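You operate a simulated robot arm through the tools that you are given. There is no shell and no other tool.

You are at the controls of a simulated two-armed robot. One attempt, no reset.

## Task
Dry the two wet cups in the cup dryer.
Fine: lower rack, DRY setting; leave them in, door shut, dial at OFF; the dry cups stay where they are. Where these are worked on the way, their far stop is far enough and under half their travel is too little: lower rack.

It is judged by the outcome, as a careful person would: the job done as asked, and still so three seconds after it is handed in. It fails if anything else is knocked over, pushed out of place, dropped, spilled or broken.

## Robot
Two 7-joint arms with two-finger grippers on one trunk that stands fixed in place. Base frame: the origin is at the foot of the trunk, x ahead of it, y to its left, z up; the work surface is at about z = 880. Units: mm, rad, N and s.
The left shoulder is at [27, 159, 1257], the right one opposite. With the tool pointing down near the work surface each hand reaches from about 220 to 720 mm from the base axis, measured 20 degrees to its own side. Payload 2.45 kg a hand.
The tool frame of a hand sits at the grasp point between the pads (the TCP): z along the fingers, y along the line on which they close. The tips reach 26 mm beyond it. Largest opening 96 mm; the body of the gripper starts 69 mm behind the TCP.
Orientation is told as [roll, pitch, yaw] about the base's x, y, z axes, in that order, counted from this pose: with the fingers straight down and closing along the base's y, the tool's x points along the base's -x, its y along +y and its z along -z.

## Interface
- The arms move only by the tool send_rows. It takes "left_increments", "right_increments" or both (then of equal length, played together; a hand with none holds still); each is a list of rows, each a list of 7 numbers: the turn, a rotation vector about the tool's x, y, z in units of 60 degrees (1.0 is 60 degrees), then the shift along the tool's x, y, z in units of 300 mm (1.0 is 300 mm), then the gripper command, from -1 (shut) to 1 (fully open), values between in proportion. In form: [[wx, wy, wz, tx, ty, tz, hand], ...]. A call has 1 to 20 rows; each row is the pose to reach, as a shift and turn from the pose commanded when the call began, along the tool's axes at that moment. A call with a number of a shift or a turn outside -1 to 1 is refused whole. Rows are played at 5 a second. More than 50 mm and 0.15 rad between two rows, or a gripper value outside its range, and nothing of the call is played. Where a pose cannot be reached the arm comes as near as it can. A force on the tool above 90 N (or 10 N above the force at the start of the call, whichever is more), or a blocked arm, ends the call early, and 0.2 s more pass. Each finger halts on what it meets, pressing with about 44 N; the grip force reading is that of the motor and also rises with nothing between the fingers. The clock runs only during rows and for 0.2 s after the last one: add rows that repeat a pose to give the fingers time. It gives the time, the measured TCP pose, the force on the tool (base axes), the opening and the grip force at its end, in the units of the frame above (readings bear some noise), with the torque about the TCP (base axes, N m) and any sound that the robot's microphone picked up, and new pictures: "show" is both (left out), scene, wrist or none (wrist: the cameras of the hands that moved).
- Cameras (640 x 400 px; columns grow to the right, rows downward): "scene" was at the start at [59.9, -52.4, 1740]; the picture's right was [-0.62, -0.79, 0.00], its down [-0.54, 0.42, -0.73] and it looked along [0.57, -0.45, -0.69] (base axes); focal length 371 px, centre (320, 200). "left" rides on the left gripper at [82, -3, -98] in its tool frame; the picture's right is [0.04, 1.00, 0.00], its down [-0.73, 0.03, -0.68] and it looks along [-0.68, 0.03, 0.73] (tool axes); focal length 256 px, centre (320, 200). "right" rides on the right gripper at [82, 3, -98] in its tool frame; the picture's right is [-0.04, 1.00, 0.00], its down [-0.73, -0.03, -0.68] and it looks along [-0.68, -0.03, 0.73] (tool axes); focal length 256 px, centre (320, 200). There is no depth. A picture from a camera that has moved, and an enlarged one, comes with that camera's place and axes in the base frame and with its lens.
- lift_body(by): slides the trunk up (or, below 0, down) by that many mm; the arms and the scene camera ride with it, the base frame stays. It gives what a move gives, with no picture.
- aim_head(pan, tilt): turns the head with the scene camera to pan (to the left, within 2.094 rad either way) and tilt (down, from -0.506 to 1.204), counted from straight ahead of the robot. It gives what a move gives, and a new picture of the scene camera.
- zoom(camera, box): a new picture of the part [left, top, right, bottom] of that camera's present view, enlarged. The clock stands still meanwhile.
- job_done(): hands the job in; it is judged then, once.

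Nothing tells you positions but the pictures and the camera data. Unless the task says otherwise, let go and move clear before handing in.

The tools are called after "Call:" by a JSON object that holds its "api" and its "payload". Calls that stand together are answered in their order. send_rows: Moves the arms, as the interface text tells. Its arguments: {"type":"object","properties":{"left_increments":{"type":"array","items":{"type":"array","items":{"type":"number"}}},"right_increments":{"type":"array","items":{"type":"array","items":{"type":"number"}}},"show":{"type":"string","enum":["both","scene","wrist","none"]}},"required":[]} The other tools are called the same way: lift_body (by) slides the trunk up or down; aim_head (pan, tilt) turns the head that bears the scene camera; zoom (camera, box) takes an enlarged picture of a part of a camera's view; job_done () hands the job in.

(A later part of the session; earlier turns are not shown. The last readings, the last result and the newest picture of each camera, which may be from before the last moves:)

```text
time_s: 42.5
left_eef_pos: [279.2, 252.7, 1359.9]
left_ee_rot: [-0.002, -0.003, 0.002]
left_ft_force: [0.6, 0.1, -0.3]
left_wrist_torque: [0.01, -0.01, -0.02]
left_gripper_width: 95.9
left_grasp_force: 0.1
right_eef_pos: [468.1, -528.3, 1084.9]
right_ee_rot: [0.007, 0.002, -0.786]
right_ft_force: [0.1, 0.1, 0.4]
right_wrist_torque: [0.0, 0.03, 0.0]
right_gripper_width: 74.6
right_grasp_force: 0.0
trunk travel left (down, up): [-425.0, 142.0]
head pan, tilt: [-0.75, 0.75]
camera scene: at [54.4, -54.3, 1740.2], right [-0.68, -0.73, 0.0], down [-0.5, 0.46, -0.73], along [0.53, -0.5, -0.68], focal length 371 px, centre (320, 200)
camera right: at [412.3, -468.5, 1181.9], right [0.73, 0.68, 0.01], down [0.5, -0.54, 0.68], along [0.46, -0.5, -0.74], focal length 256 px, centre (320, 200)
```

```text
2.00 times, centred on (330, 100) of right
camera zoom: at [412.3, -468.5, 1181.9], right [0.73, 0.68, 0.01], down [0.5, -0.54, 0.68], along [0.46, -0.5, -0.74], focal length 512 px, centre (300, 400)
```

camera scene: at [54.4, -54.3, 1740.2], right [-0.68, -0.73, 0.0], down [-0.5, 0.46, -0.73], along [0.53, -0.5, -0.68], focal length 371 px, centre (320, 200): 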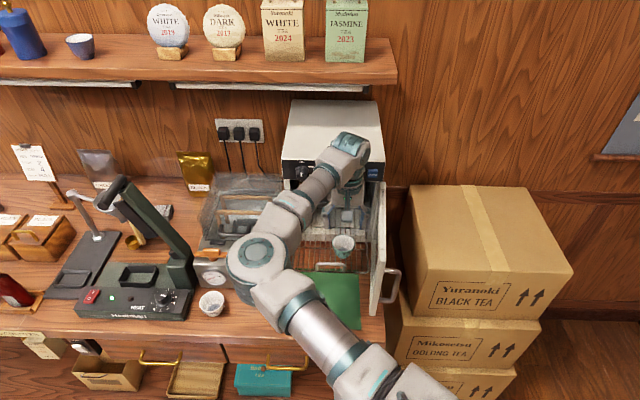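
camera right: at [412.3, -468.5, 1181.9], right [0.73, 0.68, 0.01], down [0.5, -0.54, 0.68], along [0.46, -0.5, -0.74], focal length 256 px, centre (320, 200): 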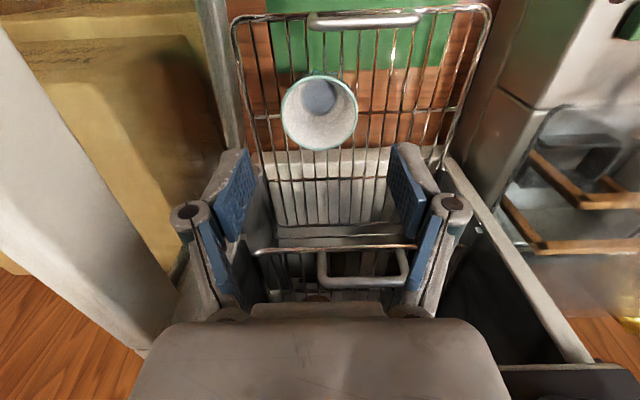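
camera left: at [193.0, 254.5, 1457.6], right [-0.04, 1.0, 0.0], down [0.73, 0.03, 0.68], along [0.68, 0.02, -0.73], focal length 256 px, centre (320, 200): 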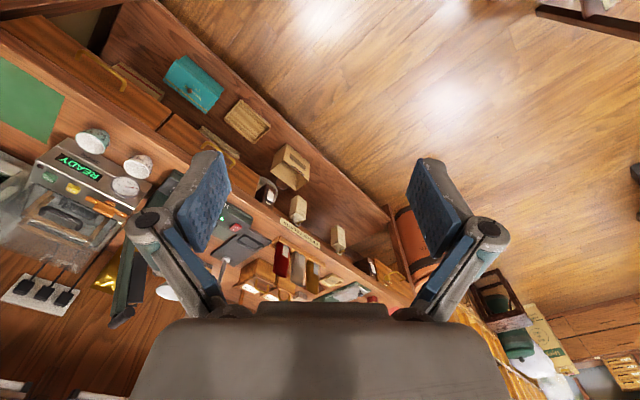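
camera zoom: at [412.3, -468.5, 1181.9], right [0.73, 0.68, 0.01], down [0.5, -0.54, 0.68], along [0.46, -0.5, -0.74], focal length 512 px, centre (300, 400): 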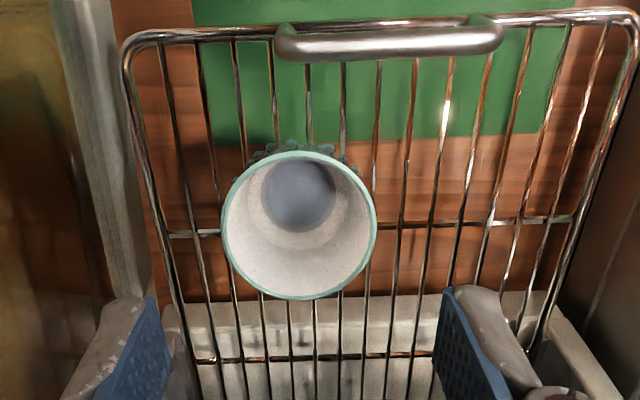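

The turquoise cup stands upright on the rack. Now I'll come back over the mat and swing left toward the white-rimmed cup, keeping low in front of the machine.

Call:
{"api": "send_rows", "payload": {"right_increments": [[0, 0, 0, 0.095, 0.035, 0.02, 0.6], [0, 0, 0, 0.19, 0.07, 0.04, 0.6], [0, 0, 0, 0.287, 0.105, 0.06, 0.6], [0, 0, -0.05, 0.382, 0.141, 0.083, 0.6], [0, 0, -0.15, 0.399, 0.241, 0.133, 0.6], [0, 0, -0.27, 0.415, 0.341, 0.183, 0.6], [0, 0, -0.39, 0.432, 0.441, 0.233, 0.6], [0, 0, -0.5, 0.448, 0.542, 0.283, 0.6], [0, 0, -0.6, 0.465, 0.642, 0.333, 0.6]], "show": "both"}}

```text
time_s: 44.5
left_eef_pos: [277.5, 254.6, 1359.9]
left_ee_rot: [-0.002, -0.001, 0.002]
left_ft_force: [0.4, -0.8, 0.2]
left_wrist_torque: [0.01, -0.01, 0.0]
left_gripper_width: 96.1
left_grasp_force: 0.1
right_eef_pos: [516.0, -298.9, 979.7]
right_ee_rot: [0.005, -0.002, -0.156]
right_ft_force: [-0.2, 0.3, -1.0]
right_wrist_torque: [0.01, 0.05, 0.0]
right_gripper_width: 76.7
right_grasp_force: 0.1
right hand out of reach, approached as far as the arm can: row 6, 7, 8, 9
trunk travel left (down, up): [-425.0, 142.0]
head pan, tilt: [-0.75, 0.75]
camera scene: at [55.1, -51.2, 1740.2], right [-0.68, -0.73, 0.0], down [-0.5, 0.46, -0.73], along [0.53, -0.5, -0.68], focal length 371 px, centre (320, 200)
camera right: at [435.8, -283.2, 1075.9], right [0.19, 0.98, 0.0], down [0.72, -0.14, 0.68], along [0.67, -0.13, -0.73], focal length 256 px, centre (320, 200)
```

scene: 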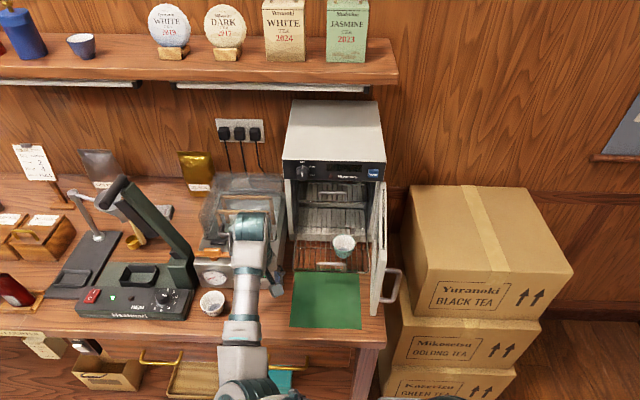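
right: 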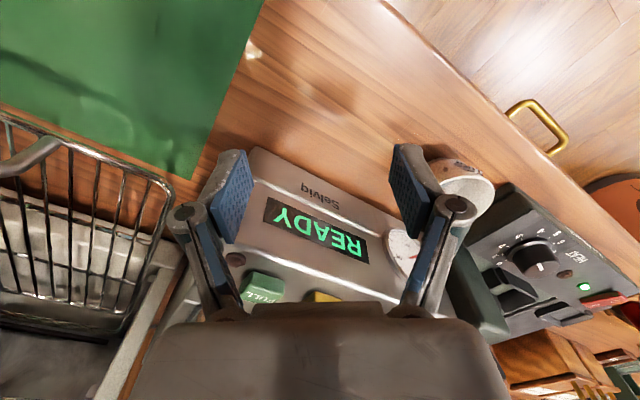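

The limit seems to be about folding too close to the shoulder, and the white-rimmed cup is farther out, so it should be reachable. Moving over it at d≈570.

Call:
{"api": "send_rows", "payload": {"right_increments": [[0, 0, -0.05, -0.06, 0.09, 0, 0.65], [0, 0, -0.1, -0.12, 0.18, 0, 0.65], [0, 0, -0.15, -0.175, 0.27, 0, 0.65], [0, 0, -0.15, -0.23, 0.363, 0, 0.65], [0, 0, -0.15, -0.23, 0.363, 0, 0.65]], "show": "both"}}

```text
time_s: 45.7
left_eef_pos: [276.9, 254.8, 1358.3]
left_ee_rot: [-0.002, -0.001, 0.001]
left_ft_force: [0.3, 0.2, -0.4]
left_wrist_torque: [-0.02, -0.01, 0.03]
left_gripper_width: 96.2
left_grasp_force: 0.0
right_eef_pos: [602.2, -204.8, 979.4]
right_ee_rot: [0.005, -0.004, 0.002]
right_ft_force: [-0.5, -0.2, 0.0]
right_wrist_torque: [-0.02, 0.0, -0.02]
right_gripper_width: 79.3
right_grasp_force: 0.0
trunk travel left (down, up): [-425.0, 142.0]
head pan, tilt: [-0.75, 0.75]
camera scene: at [55.0, -51.4, 1740.3], right [-0.68, -0.73, 0.0], down [-0.5, 0.46, -0.73], along [0.53, -0.5, -0.68], focal length 371 px, centre (320, 200)
camera right: at [519.5, -200.5, 1076.4], right [0.04, 1.0, 0.0], down [0.73, -0.03, 0.68], along [0.68, -0.02, -0.73], focal length 256 px, centre (320, 200)
```

scene: 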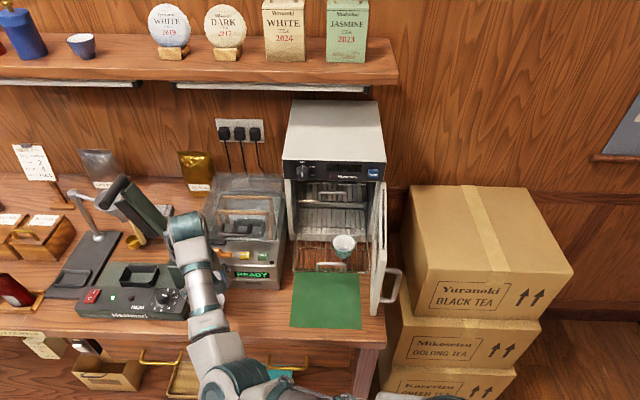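
right: 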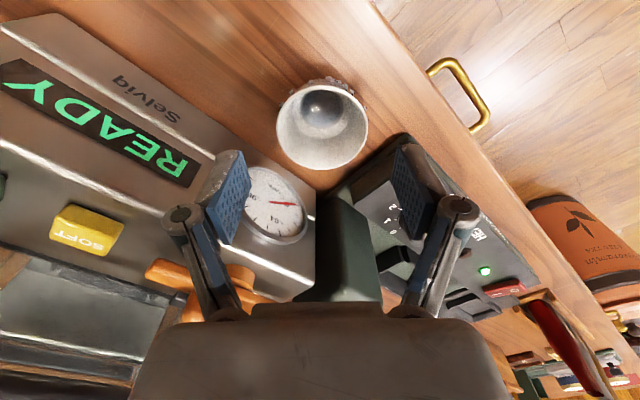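

I'm above the cup. The roaster base is close on the left finger's side, so I'll check clearance before descending.

Call:
{"api": "zoom", "payload": {"camera": "right", "box": [200, 60, 500, 250]}}

Call:
{"api": "zoom", "payload": {"camera": "scene", "box": [60, 200, 260, 330]}}

Call:
{"api": "zoom", "payload": {"camera": "left", "box": [0, 60, 300, 260]}}

```text
2.11 times, centred on (350, 155) of right
camera zoom: at [519.5, -200.5, 1076.4], right [0.04, 1.0, 0.0], down [0.73, -0.03, 0.68], along [0.68, -0.02, -0.73], focal length 539 px, centre (257, 295)
```

zoom: 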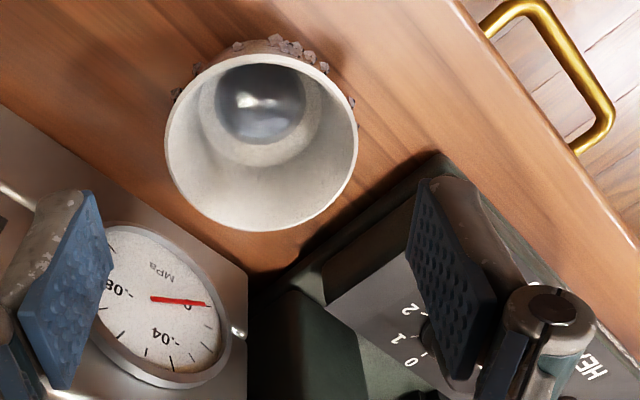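

```text
3.08 times, centred on (160, 265) of scene
camera zoom: at [55.0, -51.4, 1740.3], right [-0.68, -0.73, 0.0], down [-0.5, 0.46, -0.73], along [0.53, -0.5, -0.68], focal length 1142 px, centre (812, 0)
```

zoom: 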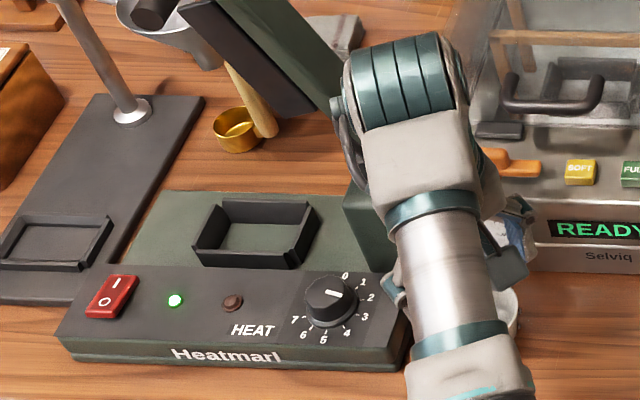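

```text
2.00 times, centred on (150, 160) of left
camera zoom: at [195.3, 250.1, 1458.1], right [-0.04, 1.0, 0.0], down [0.73, 0.03, 0.68], along [0.68, 0.03, -0.73], focal length 512 px, centre (660, 280)
```

zoom: 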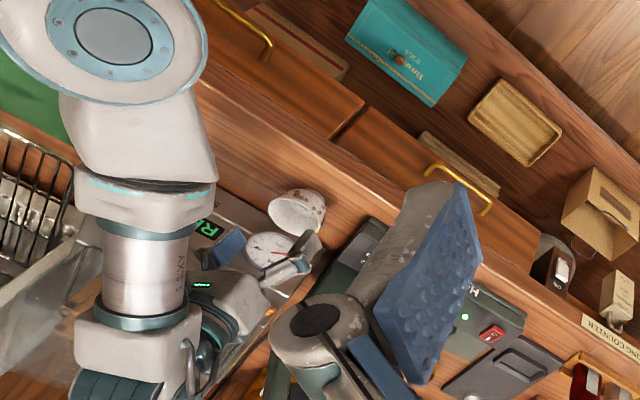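

The roaster's side is at s≈-344 and my finger's outer corner will be at about -326, so there is clearance. Descending on the white-rimmed cup and closing.

Call:
{"api": "send_rows", "payload": {"right_increments": [[0, 0, 0, 0.0117, 0.01, 0.06, 0.65], [0, 0, 0, 0.0117, 0.01, 0.12, 0.65], [0, 0, 0, 0.0117, 0.01, 0.17, 0.65], [0, 0, 0, 0.0117, 0.01, 0.21, 0.65], [0, 0, 0, 0.0117, 0.01, 0.21, 0.3], [0, 0, 0, 0.0117, 0.01, 0.21, 0], [0, 0, 0, 0.0117, 0.01, 0.21, -0.3], [0, 0, 0, 0.0117, 0.01, 0.21, -0.3]], "show": "wrist"}}

```text
time_s: 47.5
left_eef_pos: [278.9, 254.1, 1360.3]
left_ee_rot: [-0.002, -0.002, 0.003]
left_ft_force: [0.2, -0.2, -0.3]
left_wrist_torque: [-0.02, 0.0, -0.01]
left_gripper_width: 95.9
left_grasp_force: 0.2
right_eef_pos: [599.5, -201.5, 915.3]
right_ee_rot: [0.005, -0.004, 0.0]
right_ft_force: [0.2, -0.6, -0.3]
right_wrist_torque: [-0.03, -0.02, 0.0]
right_gripper_width: 57.0
right_grasp_force: 43.9
trunk travel left (down, up): [-425.0, 142.0]
head pan, tilt: [-0.75, 0.75]
camera right: at [515.2, -198.6, 1012.1], right [0.04, 1.0, 0.0], down [0.73, -0.03, 0.68], along [0.68, -0.02, -0.73], focal length 256 px, centre (320, 200)
```

right: 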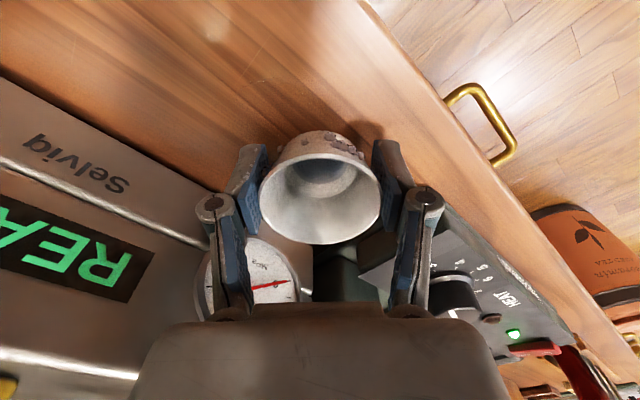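

The second cup is held at 57 mm. Carrying it low along the front of the machine, turning the wrist, then up over the rack handle.

Call:
{"api": "send_rows", "payload": {"right_increments": [[0, 0, 0, 0, 0, -0.05, -0.3], [0, 0, 0.06, 0, 0, -0.1, -0.3], [0, 0, 0.13, 0.05, -0.07, -0.13, -0.3], [0, 0, 0.2, 0.103, -0.138, -0.156, -0.3], [0, 0, 0.29, 0.162, -0.207, -0.161, -0.3], [0, 0, 0.38, 0.221, -0.276, -0.166, -0.3], [0, 0, 0.48, 0.273, -0.344, -0.175, -0.3], [0, 0, 0.573, 0.325, -0.412, -0.183, -0.3], [0, 0, 0.66, 0.372, -0.495, -0.216, -0.3], [0, 0, 0.75, 0.419, -0.577, -0.25, -0.3], [0, 0, 0.75, 0.422, -0.627, -0.333, -0.3], [0, 0, 0.75, 0.424, -0.676, -0.417, -0.3]], "show": "both"}}

```text
time_s: 50.1
left_eef_pos: [277.4, 254.6, 1359.2]
left_ee_rot: [-0.001, -0.002, 0.001]
left_ft_force: [0.1, 0.1, -0.1]
left_wrist_torque: [0.0, 0.04, 0.02]
left_gripper_width: 96.0
left_grasp_force: 0.1
right_eef_pos: [466.8, -405.0, 1041.3]
right_ee_rot: [0.004, 0.002, -0.783]
right_ft_force: [0.2, -0.1, 0.7]
right_wrist_torque: [0.02, 0.0, 0.0]
right_gripper_width: 57.2
right_grasp_force: 44.0
trunk travel left (down, up): [-425.0, 142.0]
head pan, tilt: [-0.75, 0.75]
camera scene: at [54.5, -53.6, 1740.2], right [-0.68, -0.73, 0.0], down [-0.5, 0.46, -0.73], along [0.53, -0.5, -0.68], focal length 371 px, centre (320, 200)
camera right: at [410.7, -345.4, 1138.7], right [0.73, 0.68, 0.01], down [0.5, -0.54, 0.68], along [0.46, -0.49, -0.74], focal length 256 px, centre (320, 200)
```

scene: 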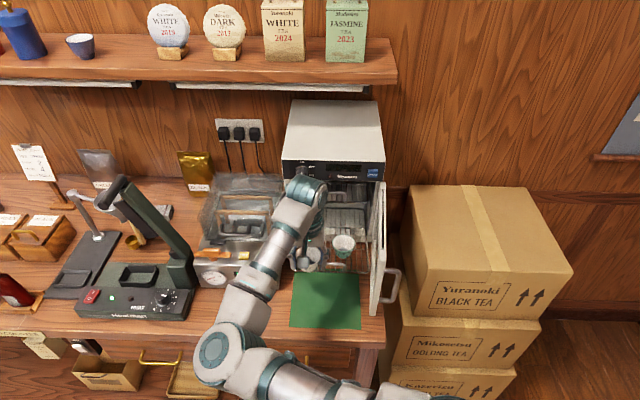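
right: 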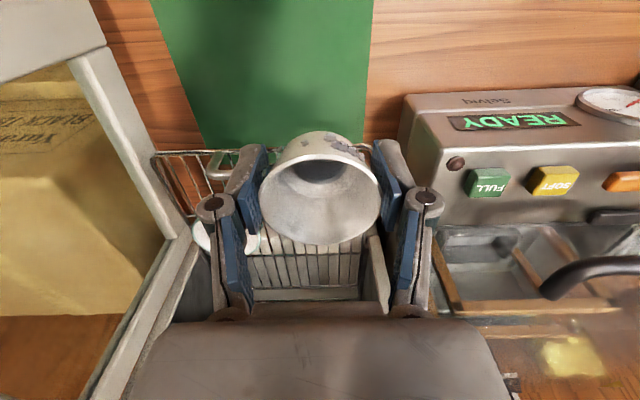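

Now over the mat in front of the rack. Moving in beside the first cup and lowering.

Call:
{"api": "send_rows", "payload": {"right_increments": [[0, 0, 0, -0.093, 0.004, 0, -0.3], [0, 0, 0, -0.186, 0.008, 0, -0.3], [0, 0, 0, -0.279, 0.011, 0, -0.3], [0, 0, 0, -0.279, 0.011, 0.06, -0.3], [0, 0, 0, -0.279, 0.011, 0.12, -0.3], [0, 0, 0, -0.279, 0.011, 0.165, -0.3]], "show": "both"}}

Call:
{"api": "zoom", "payload": {"camera": "scene", "box": [260, 130, 400, 290]}}

```text
time_s: 51.5
left_eef_pos: [278.8, 253.5, 1359.6]
left_ee_rot: [-0.002, -0.002, 0.001]
left_ft_force: [0.3, -0.1, -0.2]
left_wrist_torque: [-0.02, 0.02, 0.02]
left_gripper_width: 95.9
left_grasp_force: 0.1
right_eef_pos: [530.2, -459.0, 989.1]
right_ee_rot: [0.005, 0.002, -0.786]
right_ft_force: [-0.3, -0.1, -1.6]
right_wrist_torque: [0.01, 0.01, 0.02]
right_gripper_width: 57.3
right_grasp_force: 44.1
trunk travel left (down, up): [-425.0, 142.0]
head pan, tilt: [-0.75, 0.75]
camera scene: at [55.5, -53.9, 1740.1], right [-0.68, -0.73, 0.0], down [-0.5, 0.46, -0.73], along [0.53, -0.5, -0.68], focal length 371 px, centre (320, 200)
camera right: at [474.6, -400.3, 1086.4], right [0.73, 0.68, 0.01], down [0.5, -0.54, 0.68], along [0.46, -0.49, -0.74], focal length 256 px, centre (320, 200)
```

scene: 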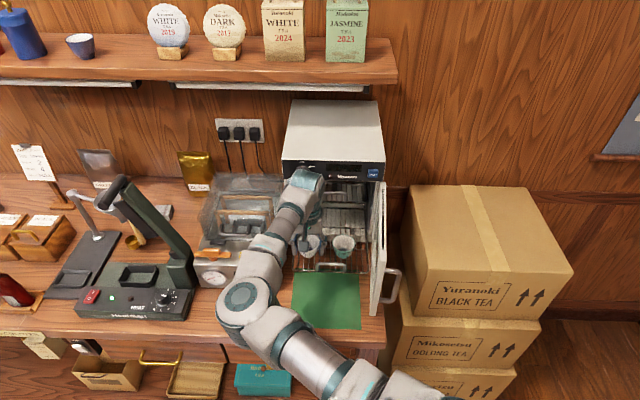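
right: 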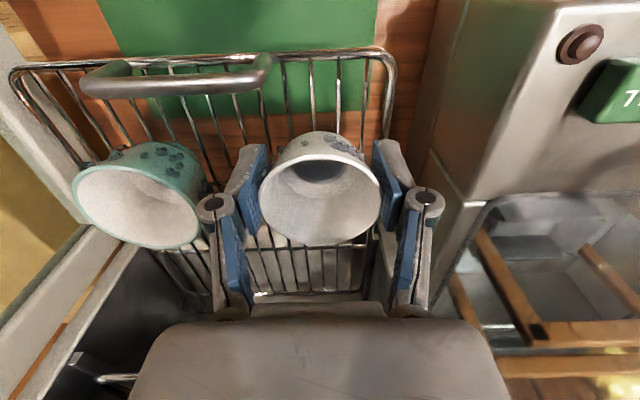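

```text
2.50 times, centred on (330, 210) of scene
camera zoom: at [55.5, -53.9, 1740.1], right [-0.68, -0.73, 0.0], down [-0.5, 0.46, -0.73], along [0.53, -0.5, -0.68], focal length 928 px, centre (295, 175)
```

zoom: 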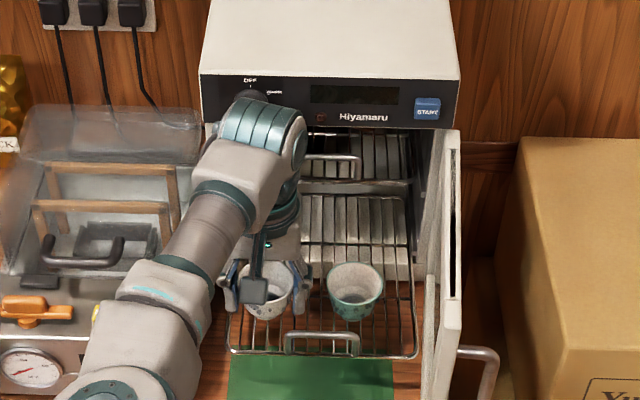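

Aligned on the rack beside the turquoise cup with a gap. Lowering to contact, then releasing.

Call:
{"api": "send_rows", "payload": {"right_increments": [[0, 0, 0, 0, 0, 0.007, -0.3], [0, 0, 0, 0, 0, 0.013, -0.3], [0, 0, 0, 0, 0, 0.02, -0.3], [0, 0, 0, 0, 0, 0.027, -0.3]], "show": "wrist"}}

```text
time_s: 52.5
left_eef_pos: [275.9, 255.8, 1360.6]
left_ee_rot: [-0.003, -0.004, -0.001]
left_ft_force: [-0.3, -0.4, 0.3]
left_wrist_torque: [-0.04, 0.01, -0.02]
left_gripper_width: 96.0
left_grasp_force: 0.0
right_eef_pos: [529.1, -459.7, 984.6]
right_ee_rot: [0.006, -0.003, -0.784]
right_ft_force: [-0.6, -1.3, 13.6]
right_wrist_torque: [-0.08, -0.01, 0.01]
right_gripper_width: 57.0
right_grasp_force: 44.4
trunk travel left (down, up): [-425.0, 142.0]
head pan, tilt: [-0.75, 0.75]
camera right: at [473.3, -399.4, 1081.8], right [0.73, 0.68, 0.01], down [0.49, -0.54, 0.68], along [0.47, -0.5, -0.73], focal length 256 px, centre (320, 200)
```

right: 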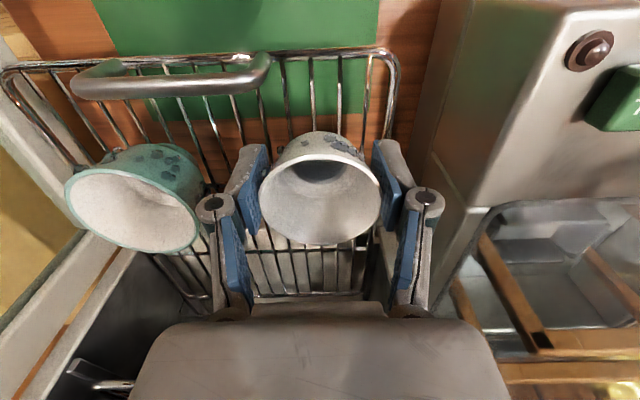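

Contact made. Releasing and lifting straight up.

Call:
{"api": "send_rows", "payload": {"right_increments": [[0, 0, 0, 0, 0, 0, 0.3], [0, 0, 0, 0, 0, 0, 0.5], [0, 0, 0, 0, 0, 0, 0.52], [0, 0, 0, 0, 0, -0.05, 0.52], [0, 0, 0, 0, 0, -0.13, 0.52], [0, 0, 0, 0, 0, -0.25, 0.52], [0, 0, 0, 0.1, 0, -0.3, 0.52], [0, 0, 0, 0.2, -0.1, -0.3, 0.52]], "show": "both"}}

Call:
{"api": "zoom", "payload": {"camera": "right", "box": [160, 0, 480, 200]}}

Call:
{"api": "zoom", "payload": {"camera": "scene", "box": [260, 130, 400, 290]}}

```text
time_s: 54.3
left_eef_pos: [276.2, 255.7, 1359.1]
left_ee_rot: [-0.003, -0.004, 0.002]
left_ft_force: [0.1, 0.2, -0.4]
left_wrist_torque: [0.02, -0.01, -0.02]
left_gripper_width: 95.8
left_grasp_force: 0.1
right_eef_pos: [467.9, -437.3, 1076.4]
right_ee_rot: [0.004, 0.001, -0.784]
right_ft_force: [-0.8, -0.3, 0.2]
right_wrist_torque: [0.0, -0.03, 0.0]
right_gripper_width: 73.1
right_grasp_force: 0.2
trunk travel left (down, up): [-425.0, 142.0]
head pan, tilt: [-0.75, 0.75]
camera scene: at [52.9, -51.1, 1740.3], right [-0.68, -0.73, 0.0], down [-0.5, 0.46, -0.73], along [0.53, -0.5, -0.68], focal length 371 px, centre (320, 200)
camera right: at [410.5, -378.1, 1174.1], right [0.73, 0.68, 0.01], down [0.5, -0.54, 0.68], along [0.46, -0.5, -0.73], focal length 256 px, centre (320, 200)
```

scene: 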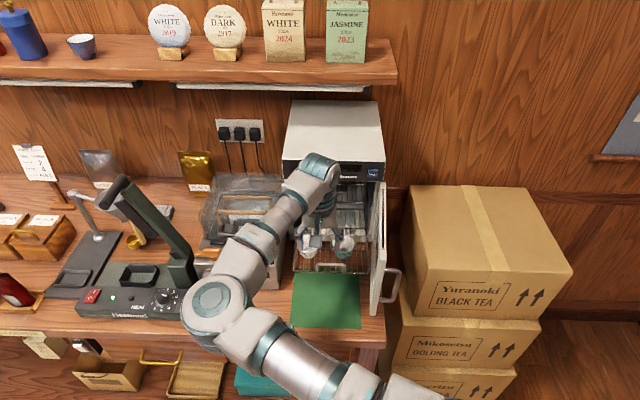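
right: 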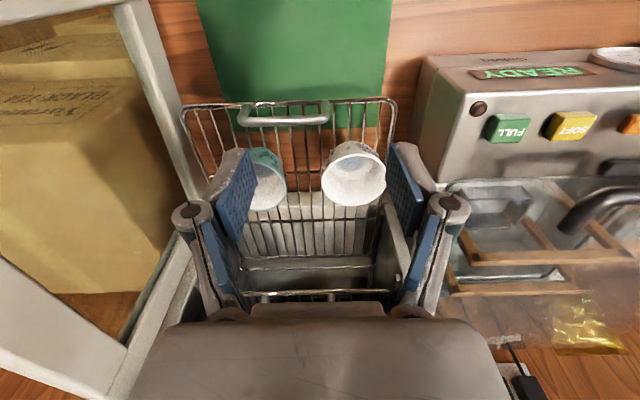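

```text
2.00 times, centred on (320, 100) of right
camera zoom: at [410.5, -378.1, 1174.1], right [0.73, 0.68, 0.01], down [0.5, -0.54, 0.68], along [0.46, -0.5, -0.73], focal length 512 px, centre (320, 400)
```

zoom: 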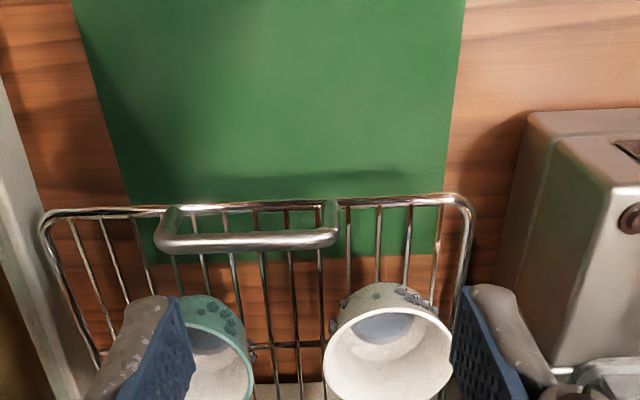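

```text
2.50 times, centred on (330, 210) of scene
camera zoom: at [52.9, -51.1, 1740.3], right [-0.68, -0.73, 0.0], down [-0.5, 0.46, -0.73], along [0.53, -0.5, -0.68], focal length 928 px, centre (295, 175)
```

zoom: 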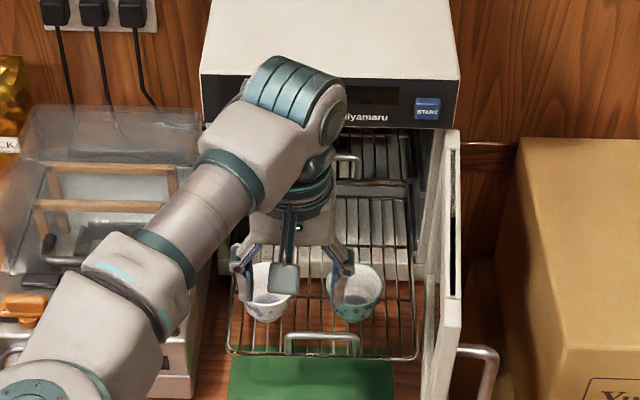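

Both cups stand upright on the lower rack. Next I'll close the fingers, tilt the hand forward and line up in front of the rack handle to push it in.

Call:
{"api": "send_rows", "payload": {"right_increments": [[0, -0.125, 0, 0.06, -0.012, 0.0, 0.2], [0, -0.25, 0, 0.12, -0.025, 0.03, -0.3], [0, -0.375, 0, 0.14, -0.037, 0.06, -1], [0, -0.5, 0, 0.14, -0.05, 0.1, -1], [0, -0.625, 0, 0.14, -0.062, 0.14, -1], [0, -0.75, 0, 0.14, -0.075, 0.18, -1], [0, -0.875, 0, 0.14, -0.087, 0.22, -1], [0, -1.0, 0, 0.14, -0.1, 0.253, -1]], "show": "both"}}

Call:
{"api": "zoom", "payload": {"camera": "right", "box": [160, 0, 480, 240]}}

Call:
{"api": "zoom", "payload": {"camera": "scene", "box": [260, 130, 400, 290]}}

```text
time_s: 56.1
left_eef_pos: [276.5, 253.1, 1359.7]
left_ee_rot: [-0.003, -0.001, 0.001]
left_ft_force: [-0.3, 0.2, -0.7]
left_wrist_torque: [0.0, -0.04, 0.02]
left_gripper_width: 95.9
left_grasp_force: 0.1
right_eef_pos: [416.2, -445.3, 1003.6]
right_ee_rot: [0.015, -1.046, -0.791]
right_ft_force: [-0.3, -0.1, 0.6]
right_wrist_torque: [0.01, -0.01, 0.05]
right_gripper_width: 0.2
right_grasp_force: 28.2
right hand out of reach, approached as far as the arm can: row 8
trunk travel left (down, up): [-425.0, 142.0]
head pan, tilt: [-0.75, 0.75]
camera scene: at [52.0, -52.6, 1740.3], right [-0.68, -0.73, 0.0], down [-0.5, 0.46, -0.73], along [0.53, -0.5, -0.68], focal length 371 px, centre (320, 200)
camera right: at [328.1, -354.0, 981.3], right [0.72, 0.7, 0.04], down [-0.18, 0.13, 0.97], along [0.67, -0.71, 0.22], focal length 256 px, centre (320, 200)
```

scene: 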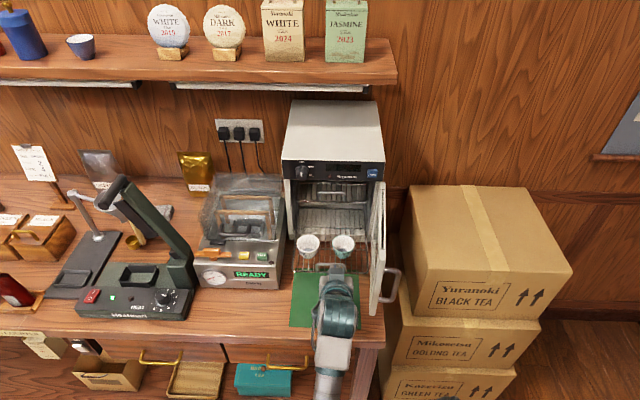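
right: 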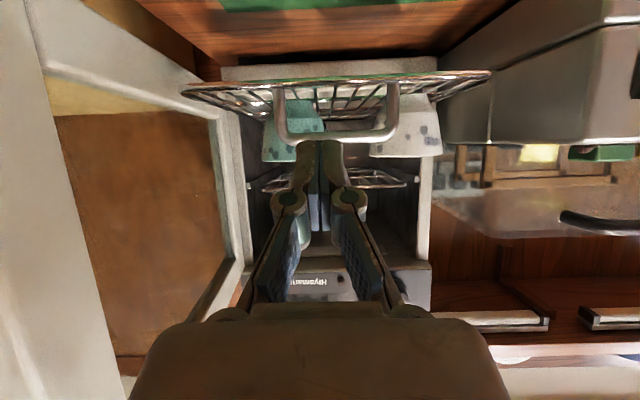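

```text
1.67 times, centred on (320, 120) of right
camera zoom: at [328.1, -354.0, 981.3], right [0.72, 0.7, 0.04], down [-0.18, 0.13, 0.97], along [0.67, -0.71, 0.22], focal length 427 px, centre (320, 333)
```

zoom: 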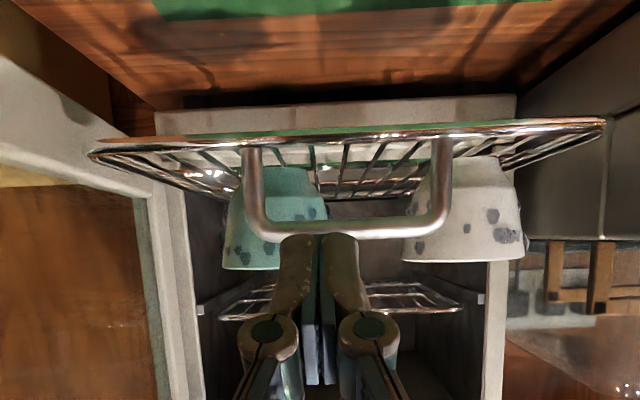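

```text
2.50 times, centred on (330, 210) of scene
camera zoom: at [52.0, -52.6, 1740.3], right [-0.68, -0.73, 0.0], down [-0.5, 0.46, -0.73], along [0.53, -0.5, -0.68], focal length 928 px, centre (295, 175)
```

zoom: 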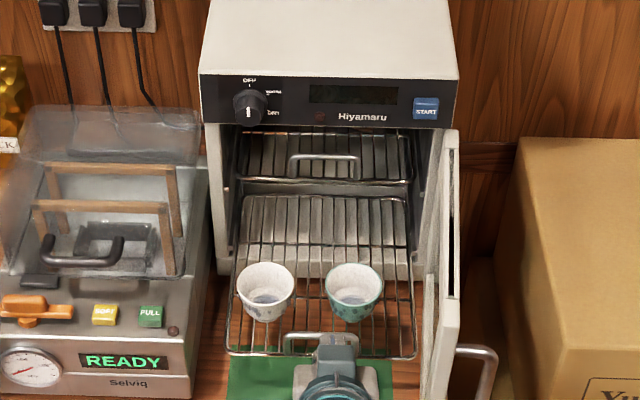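

The view confirms the rack handle at s≈11, z≈978 and the cups standing. I'll align and push gently.

Call:
{"api": "send_rows", "payload": {"right_increments": [[0, 0, 0, 0.032, 0.032, 0.018, -1], [0, 0, 0, 0.012, 0.032, 0.0526, -1], [0, 0, 0, -0.008, 0.032, 0.0873, -1], [0, 0, 0, -0.0213, 0.032, 0.1104, -1], [0, 0, 0, -0.0347, 0.032, 0.1335, -1], [0, 0, 0, -0.0513, 0.032, 0.1624, -1], [0, 0, 0, -0.068, 0.032, 0.1912, -1], [0, 0, 0, -0.0847, 0.032, 0.2201, -1]], "show": "both"}}

Call:
{"api": "zoom", "payload": {"camera": "scene", "box": [260, 130, 400, 290]}}

```text
time_s: 57.9
left_eef_pos: [279.2, 252.4, 1360.1]
left_ee_rot: [-0.002, -0.003, -0.001]
left_ft_force: [-0.3, -0.3, 0.0]
left_wrist_torque: [-0.01, 0.02, -0.01]
left_gripper_width: 95.6
left_grasp_force: 0.1
right_eef_pos: [471.8, -492.2, 992.2]
right_ee_rot: [0.006, -1.05, -0.794]
right_ft_force: [1.2, -0.1, 0.0]
right_wrist_torque: [0.01, -0.02, 0.03]
right_gripper_width: 0.0
right_grasp_force: 28.8
right hand out of reach, approached as far as the arm can: row 1, 2
trunk travel left (down, up): [-425.0, 142.0]
head pan, tilt: [-0.75, 0.75]
camera scene: at [53.8, -53.1, 1740.2], right [-0.68, -0.73, 0.0], down [-0.5, 0.46, -0.73], along [0.53, -0.5, -0.68], focal length 371 px, centre (320, 200)
camera right: at [384.8, -400.1, 969.6], right [0.72, 0.69, 0.04], down [-0.18, 0.14, 0.97], along [0.67, -0.71, 0.22], focal length 256 px, centre (320, 200)
```

scene: 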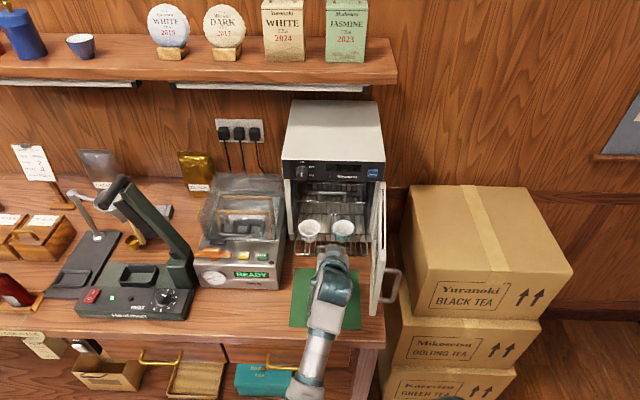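
right: 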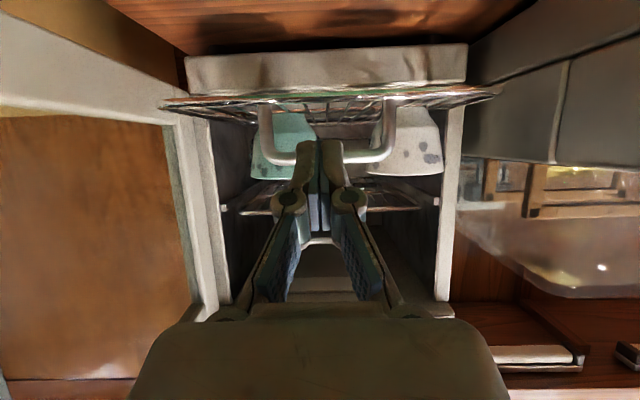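

```text
2.50 times, centred on (330, 210) of scene
camera zoom: at [53.8, -53.1, 1740.2], right [-0.68, -0.73, 0.0], down [-0.5, 0.46, -0.73], along [0.53, -0.5, -0.68], focal length 928 px, centre (295, 175)
```

zoom: 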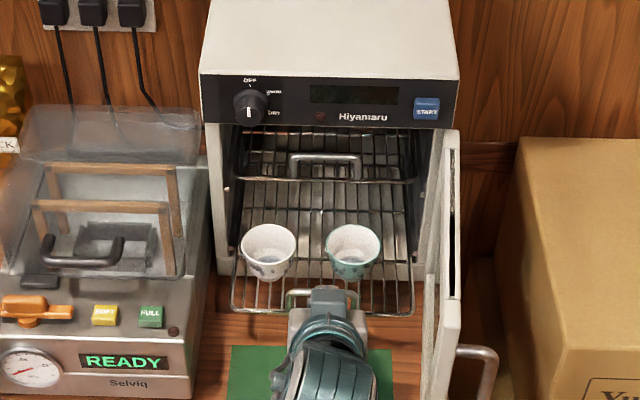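

The rack slides in with both cups steady. Continuing to push to its home position.

Call:
{"api": "send_rows", "payload": {"right_increments": [[0, 0, 0, -0.0167, 0.003, 0.0289, -1], [0, 0, 0, -0.0367, 0.006, 0.0636, -1], [0, 0, 0, -0.0567, 0.01, 0.0983, -1], [0, 0, 0, -0.0767, 0.01, 0.1329, -1], [0, 0, 0, -0.0967, 0.01, 0.1676, -1], [0, 0, 0, -0.1167, 0.01, 0.2023, -1], [0, 0, 0, -0.1367, 0.01, 0.237, -1], [0, 0, 0, -0.1567, 0.01, 0.2716, -1], [0, 0, 0, -0.1733, 0.01, 0.3, -1], [0, 0, 0, -0.1867, 0.01, 0.3234, -1], [0, 0, 0, -0.195, 0.01, 0.338, -1]], "show": "both"}}

Call:
{"api": "zoom", "payload": {"camera": "scene", "box": [260, 130, 400, 290]}}

Call:
{"api": "zoom", "payload": {"camera": "right", "box": [160, 0, 480, 240]}}

```text
time_s: 60.3
left_eef_pos: [274.6, 259.7, 1358.8]
left_ee_rot: [-0.007, -0.004, 0.0]
left_ft_force: [1.4, -0.7, 0.0]
left_wrist_torque: [0.01, 0.01, -0.04]
left_gripper_width: 96.0
left_grasp_force: 0.1
right_eef_pos: [554.1, -566.5, 995.5]
right_ee_rot: [0.009, -1.051, -0.792]
right_ft_force: [-21.5, 18.7, 6.4]
right_wrist_torque: [0.28, 0.16, -0.07]
right_gripper_width: 6.2
right_grasp_force: 28.9
trunk travel left (down, up): [-425.0, 142.0]
head pan, tilt: [-0.75, 0.75]
camera scene: at [47.0, -41.2, 1740.9], right [-0.68, -0.73, 0.0], down [-0.5, 0.46, -0.74], along [0.54, -0.5, -0.68], focal length 371 px, centre (320, 200)
camera right: at [467.3, -474.9, 972.1], right [0.72, 0.69, 0.04], down [-0.18, 0.13, 0.97], along [0.67, -0.71, 0.22], focal length 256 px, centre (320, 200)
```

scene: 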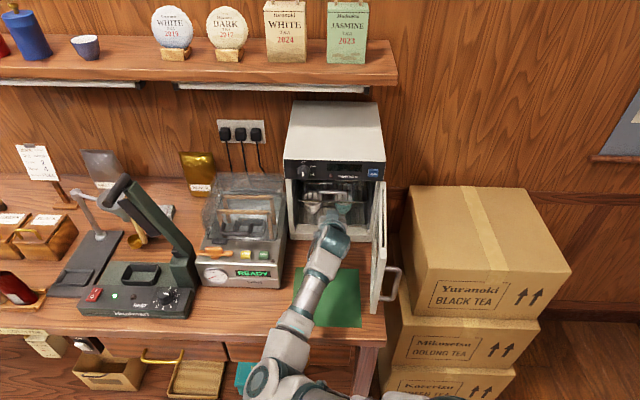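
right: 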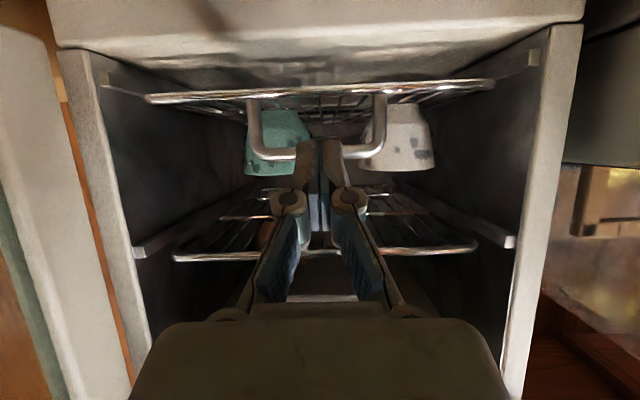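

```text
2.50 times, centred on (330, 210) of scene
camera zoom: at [47.0, -41.2, 1740.9], right [-0.68, -0.73, 0.0], down [-0.5, 0.46, -0.74], along [0.54, -0.5, -0.68], focal length 928 px, centre (295, 175)
```

zoom: 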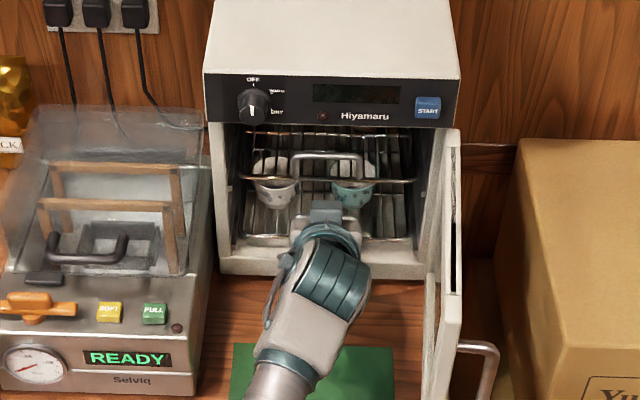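

```text
1.67 times, centred on (320, 120) of right
camera zoom: at [467.3, -474.9, 972.1], right [0.72, 0.69, 0.04], down [-0.18, 0.13, 0.97], along [0.67, -0.71, 0.22], focal length 427 px, centre (320, 333)
```

zoom: 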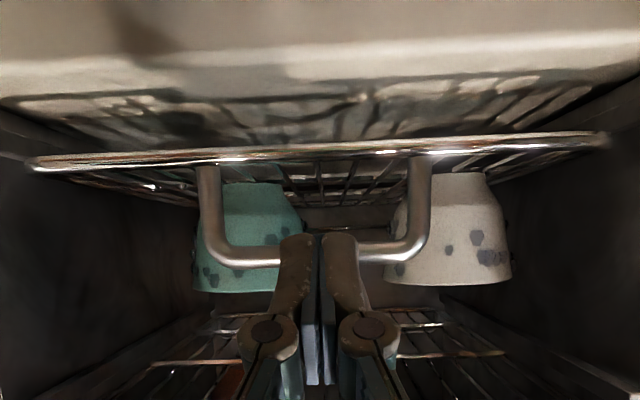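

The rack is home: it met its stop with about 28 N, and both cups are inside. I'll withdraw and then study how to close the door.

Call:
{"api": "send_rows", "payload": {"right_increments": [[0, 0, 0, 0, 0, -0.05, -1], [0, 0, 0, 0, 0, -0.15, -1], [0, 0, 0, 0.01, 0, -0.28, -1], [0, 0, 0, 0.05, 0, -0.41, -1], [0, 0, 0, 0.09, 0, -0.54, -1], [0, 0, 0, 0.132, 0, -0.663, -1]], "show": "both"}}

Call:
{"api": "zoom", "payload": {"camera": "scene", "box": [280, 140, 440, 300]}}

Call:
{"api": "zoom", "payload": {"camera": "scene", "box": [340, 150, 620, 400]}}

```text
time_s: 61.7
left_eef_pos: [276.4, 248.1, 1359.7]
left_ee_rot: [0.003, -0.002, 0.001]
left_ft_force: [-0.9, -0.2, 0.7]
left_wrist_torque: [0.0, -0.01, 0.0]
left_gripper_width: 95.9
left_grasp_force: 0.1
right_eef_pos: [418.7, -442.4, 1061.0]
right_ee_rot: [0.007, -1.054, -0.798]
right_ft_force: [-0.4, -0.9, 0.1]
right_wrist_torque: [-0.01, 0.02, 0.01]
right_gripper_width: 0.1
right_grasp_force: 29.0
trunk travel left (down, up): [-425.0, 142.0]
head pan, tilt: [-0.75, 0.75]
camera scene: at [50.8, -62.3, 1740.1], right [-0.68, -0.73, 0.0], down [-0.5, 0.47, -0.73], along [0.53, -0.5, -0.68], focal length 371 px, centre (320, 200)
camera right: at [332.9, -351.3, 1037.8], right [0.72, 0.69, 0.04], down [-0.18, 0.14, 0.97], along [0.66, -0.71, 0.23], focal length 256 px, centre (320, 200)
```

scene: 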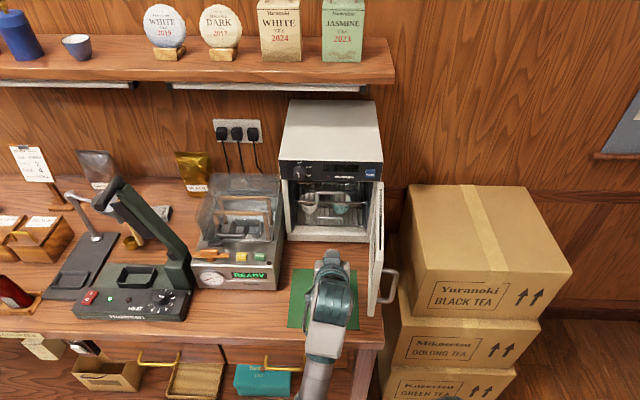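
right: 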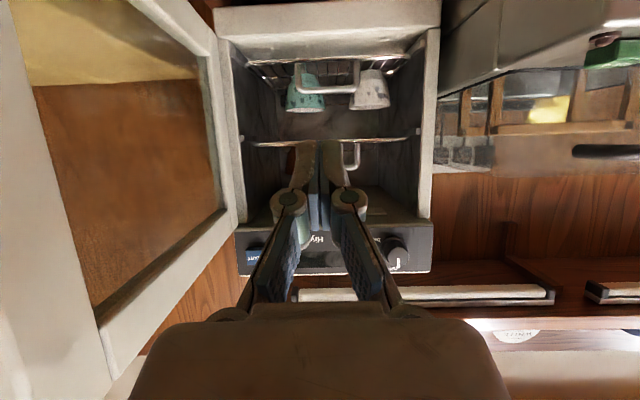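

```text
2.50 times, centred on (360, 220) of scene
camera zoom: at [50.8, -62.3, 1740.1], right [-0.68, -0.73, 0.0], down [-0.5, 0.47, -0.73], along [0.53, -0.5, -0.68], focal length 928 px, centre (220, 150)
```

zoom: 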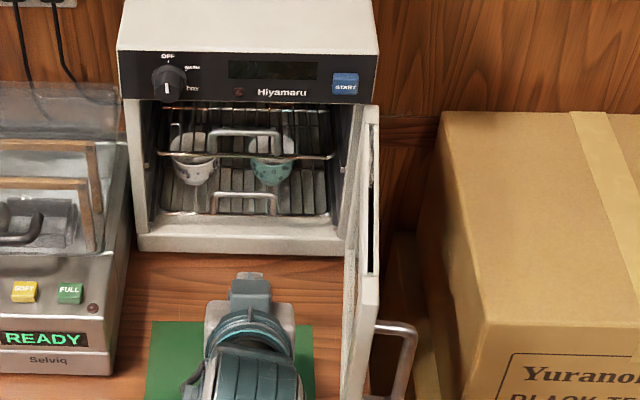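

```text
1.60 times, centred on (480, 275) of scene
camera zoom: at [50.8, -62.3, 1740.1], right [-0.68, -0.73, 0.0], down [-0.5, 0.47, -0.73], along [0.53, -0.5, -0.68], focal length 594 px, centre (64, 80)
```

zoom: 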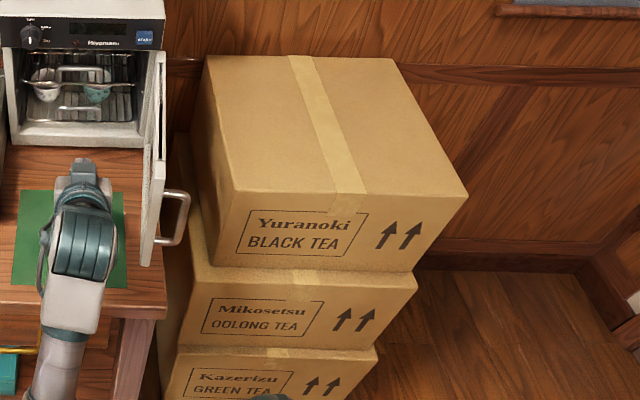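

The cups are in and the rack is home. The boxes turn out to be low and far right, so there's room outside the door. I'll raise the right hand, go over the door, and push it closed from outside.

Call:
{"api": "send_rows", "payload": {"right_increments": [[0, 0.125, 0, -0.071, -0.005, -0.026, -1], [0, 0.25, 0, -0.142, -0.011, -0.051, -1], [0, 0.375, 0, -0.214, -0.016, -0.077, -1], [0, 0.5, 0, -0.285, -0.021, -0.102, -1], [0, 0.625, 0, -0.356, -0.027, -0.128, -1], [0, 0.75, 0, -0.427, -0.032, -0.154, -1], [0, 0.875, 0, -0.499, -0.038, -0.179, -1], [0, 1.0, 0, -0.57, -0.043, -0.205, -1]], "show": "wrist"}}

```text
time_s: 63.5
left_eef_pos: [277.6, 250.6, 1359.6]
left_ee_rot: [0.003, -0.001, 0.0]
left_ft_force: [-0.7, 0.0, -0.9]
left_wrist_torque: [0.03, 0.05, -0.01]
left_gripper_width: 95.9
left_grasp_force: 0.1
right_eef_pos: [434.6, -468.5, 1235.7]
right_ee_rot: [0.008, 0.004, -0.785]
right_ft_force: [0.4, 0.1, 0.5]
right_wrist_torque: [-0.01, 0.01, -0.02]
right_gripper_width: 0.1
right_grasp_force: 28.3
trunk travel left (down, up): [-425.0, 142.0]
head pan, tilt: [-0.75, 0.75]
camera right: at [378.7, -410.0, 1333.4], right [0.73, 0.68, 0.01], down [0.5, -0.55, 0.67], along [0.46, -0.49, -0.74], focal length 256 px, centre (320, 200)
```

right: 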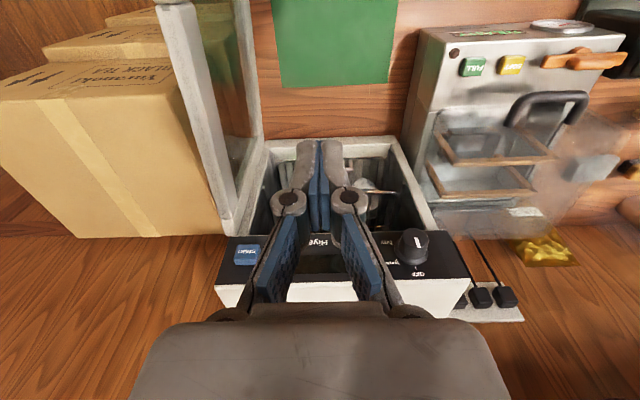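

Door's top strip is at s≈115–133. Passing over it to the right and lowering on its outer side.

Call:
{"api": "send_rows", "payload": {"right_increments": [[0, 0, 0, 0, -0.135, 0, -1], [0, 0, 0, 0, -0.27, 0, -1], [0, 0, 0, 0, -0.405, 0, -1], [0, 0, 0, 0, -0.54, 0, -1], [0, 0, 0, 0, -0.54, 0.14, -1], [0, 0, 0, 0, -0.54, 0.28, -1], [0, 0, 0, 0, -0.54, 0.42, -1]], "show": "both"}}

```text
time_s: 65.1
left_eef_pos: [277.9, 254.4, 1360.1]
left_ee_rot: [-0.002, -0.002, 0.0]
left_ft_force: [-0.1, 0.5, 0.4]
left_wrist_torque: [0.0, 0.01, -0.01]
left_gripper_width: 96.1
left_grasp_force: 0.1
right_eef_pos: [321.6, -579.5, 1105.4]
right_ee_rot: [0.004, 0.0, -0.785]
right_ft_force: [1.1, -0.7, -0.1]
right_wrist_torque: [0.02, -0.01, 0.0]
right_gripper_width: 0.0
right_grasp_force: 28.3
trunk travel left (down, up): [-425.0, 142.0]
head pan, tilt: [-0.75, 0.75]
camera scene: at [54.2, -53.5, 1740.2], right [-0.68, -0.73, 0.0], down [-0.5, 0.46, -0.73], along [0.53, -0.5, -0.68], focal length 371 px, centre (320, 200)
camera right: at [265.7, -520.1, 1202.8], right [0.73, 0.68, 0.01], down [0.5, -0.54, 0.68], along [0.46, -0.5, -0.73], focal length 256 px, centre (320, 200)
```

scene: 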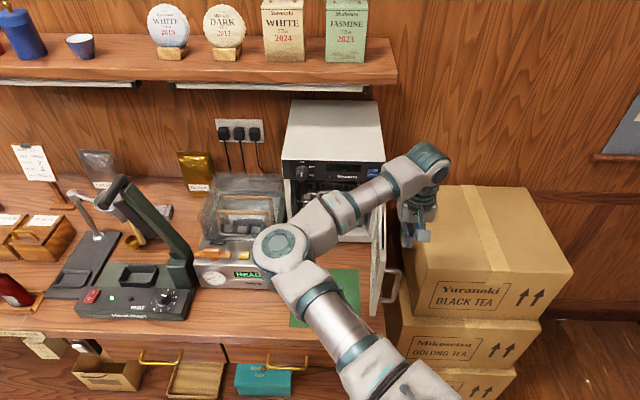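
right: 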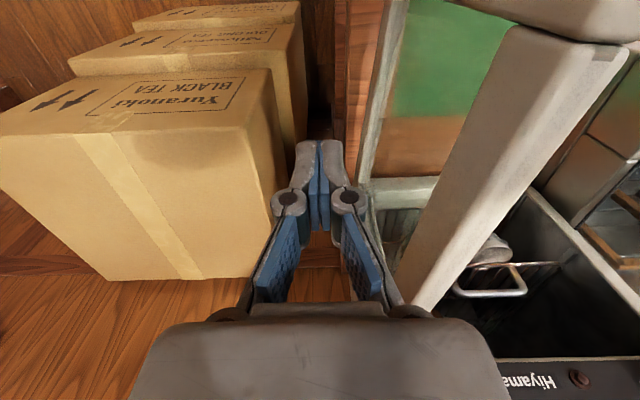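

Outside the door now with clear space. Pushing it closed along the arc to about 40°.

Call:
{"api": "send_rows", "payload": {"right_increments": [[0, 0, 0, 0, 0.107, 0, -1], [0, 0, 0, 0.01, 0.157, 0, -1], [0, 0, 0, 0.007, 0.205, 0, -1], [0, 0, 0, 0.004, 0.249, 0, -1], [0, 0, 0, -0.006, 0.292, 0, -1], [0, 0, 0, -0.016, 0.334, 0, -1], [0, 0, 0, -0.034, 0.376, 0, -1], [0, 0, 0, -0.051, 0.415, 0, -1], [0, 0, 0, -0.075, 0.452, 0, -1], [0, 0, 0, -0.1, 0.487, 0, -1], [0, 0, 0, -0.129, 0.52, 0, -1]], "show": "both"}}

```text
time_s: 67.5
left_eef_pos: [278.8, 253.1, 1360.2]
left_ee_rot: [-0.002, -0.003, 0.0]
left_ft_force: [0.3, 0.0, 0.5]
left_wrist_torque: [0.02, -0.01, -0.01]
left_gripper_width: 96.1
left_grasp_force: 0.1
right_eef_pos: [456.8, -500.6, 1109.3]
right_ee_rot: [0.005, 0.002, -0.784]
right_ft_force: [-0.4, 0.6, -0.2]
right_wrist_torque: [0.01, 0.01, 0.0]
right_gripper_width: 0.0
right_grasp_force: 28.6
trunk travel left (down, up): [-425.0, 142.0]
head pan, tilt: [-0.75, 0.75]
camera scene: at [55.2, -54.3, 1740.2], right [-0.68, -0.73, 0.0], down [-0.5, 0.46, -0.73], along [0.53, -0.5, -0.68], focal length 371 px, centre (320, 200)
camera right: at [400.9, -441.4, 1207.0], right [0.73, 0.68, 0.01], down [0.5, -0.54, 0.68], along [0.46, -0.49, -0.74], focal length 256 px, centre (320, 200)
```

scene: 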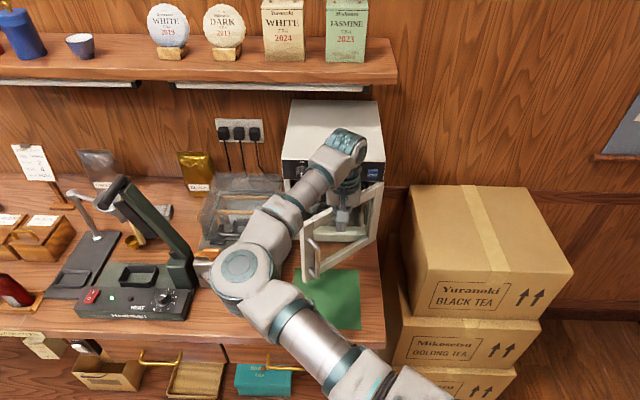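
right: 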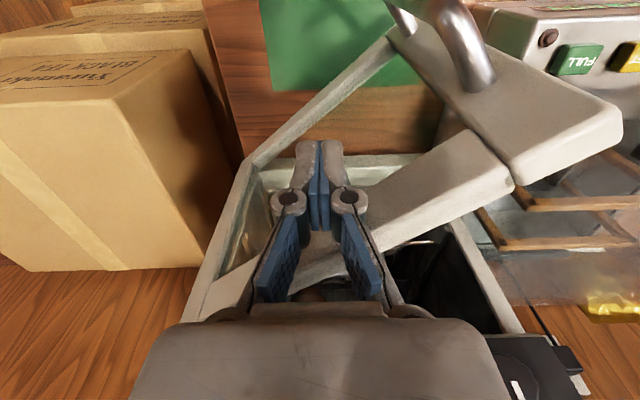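

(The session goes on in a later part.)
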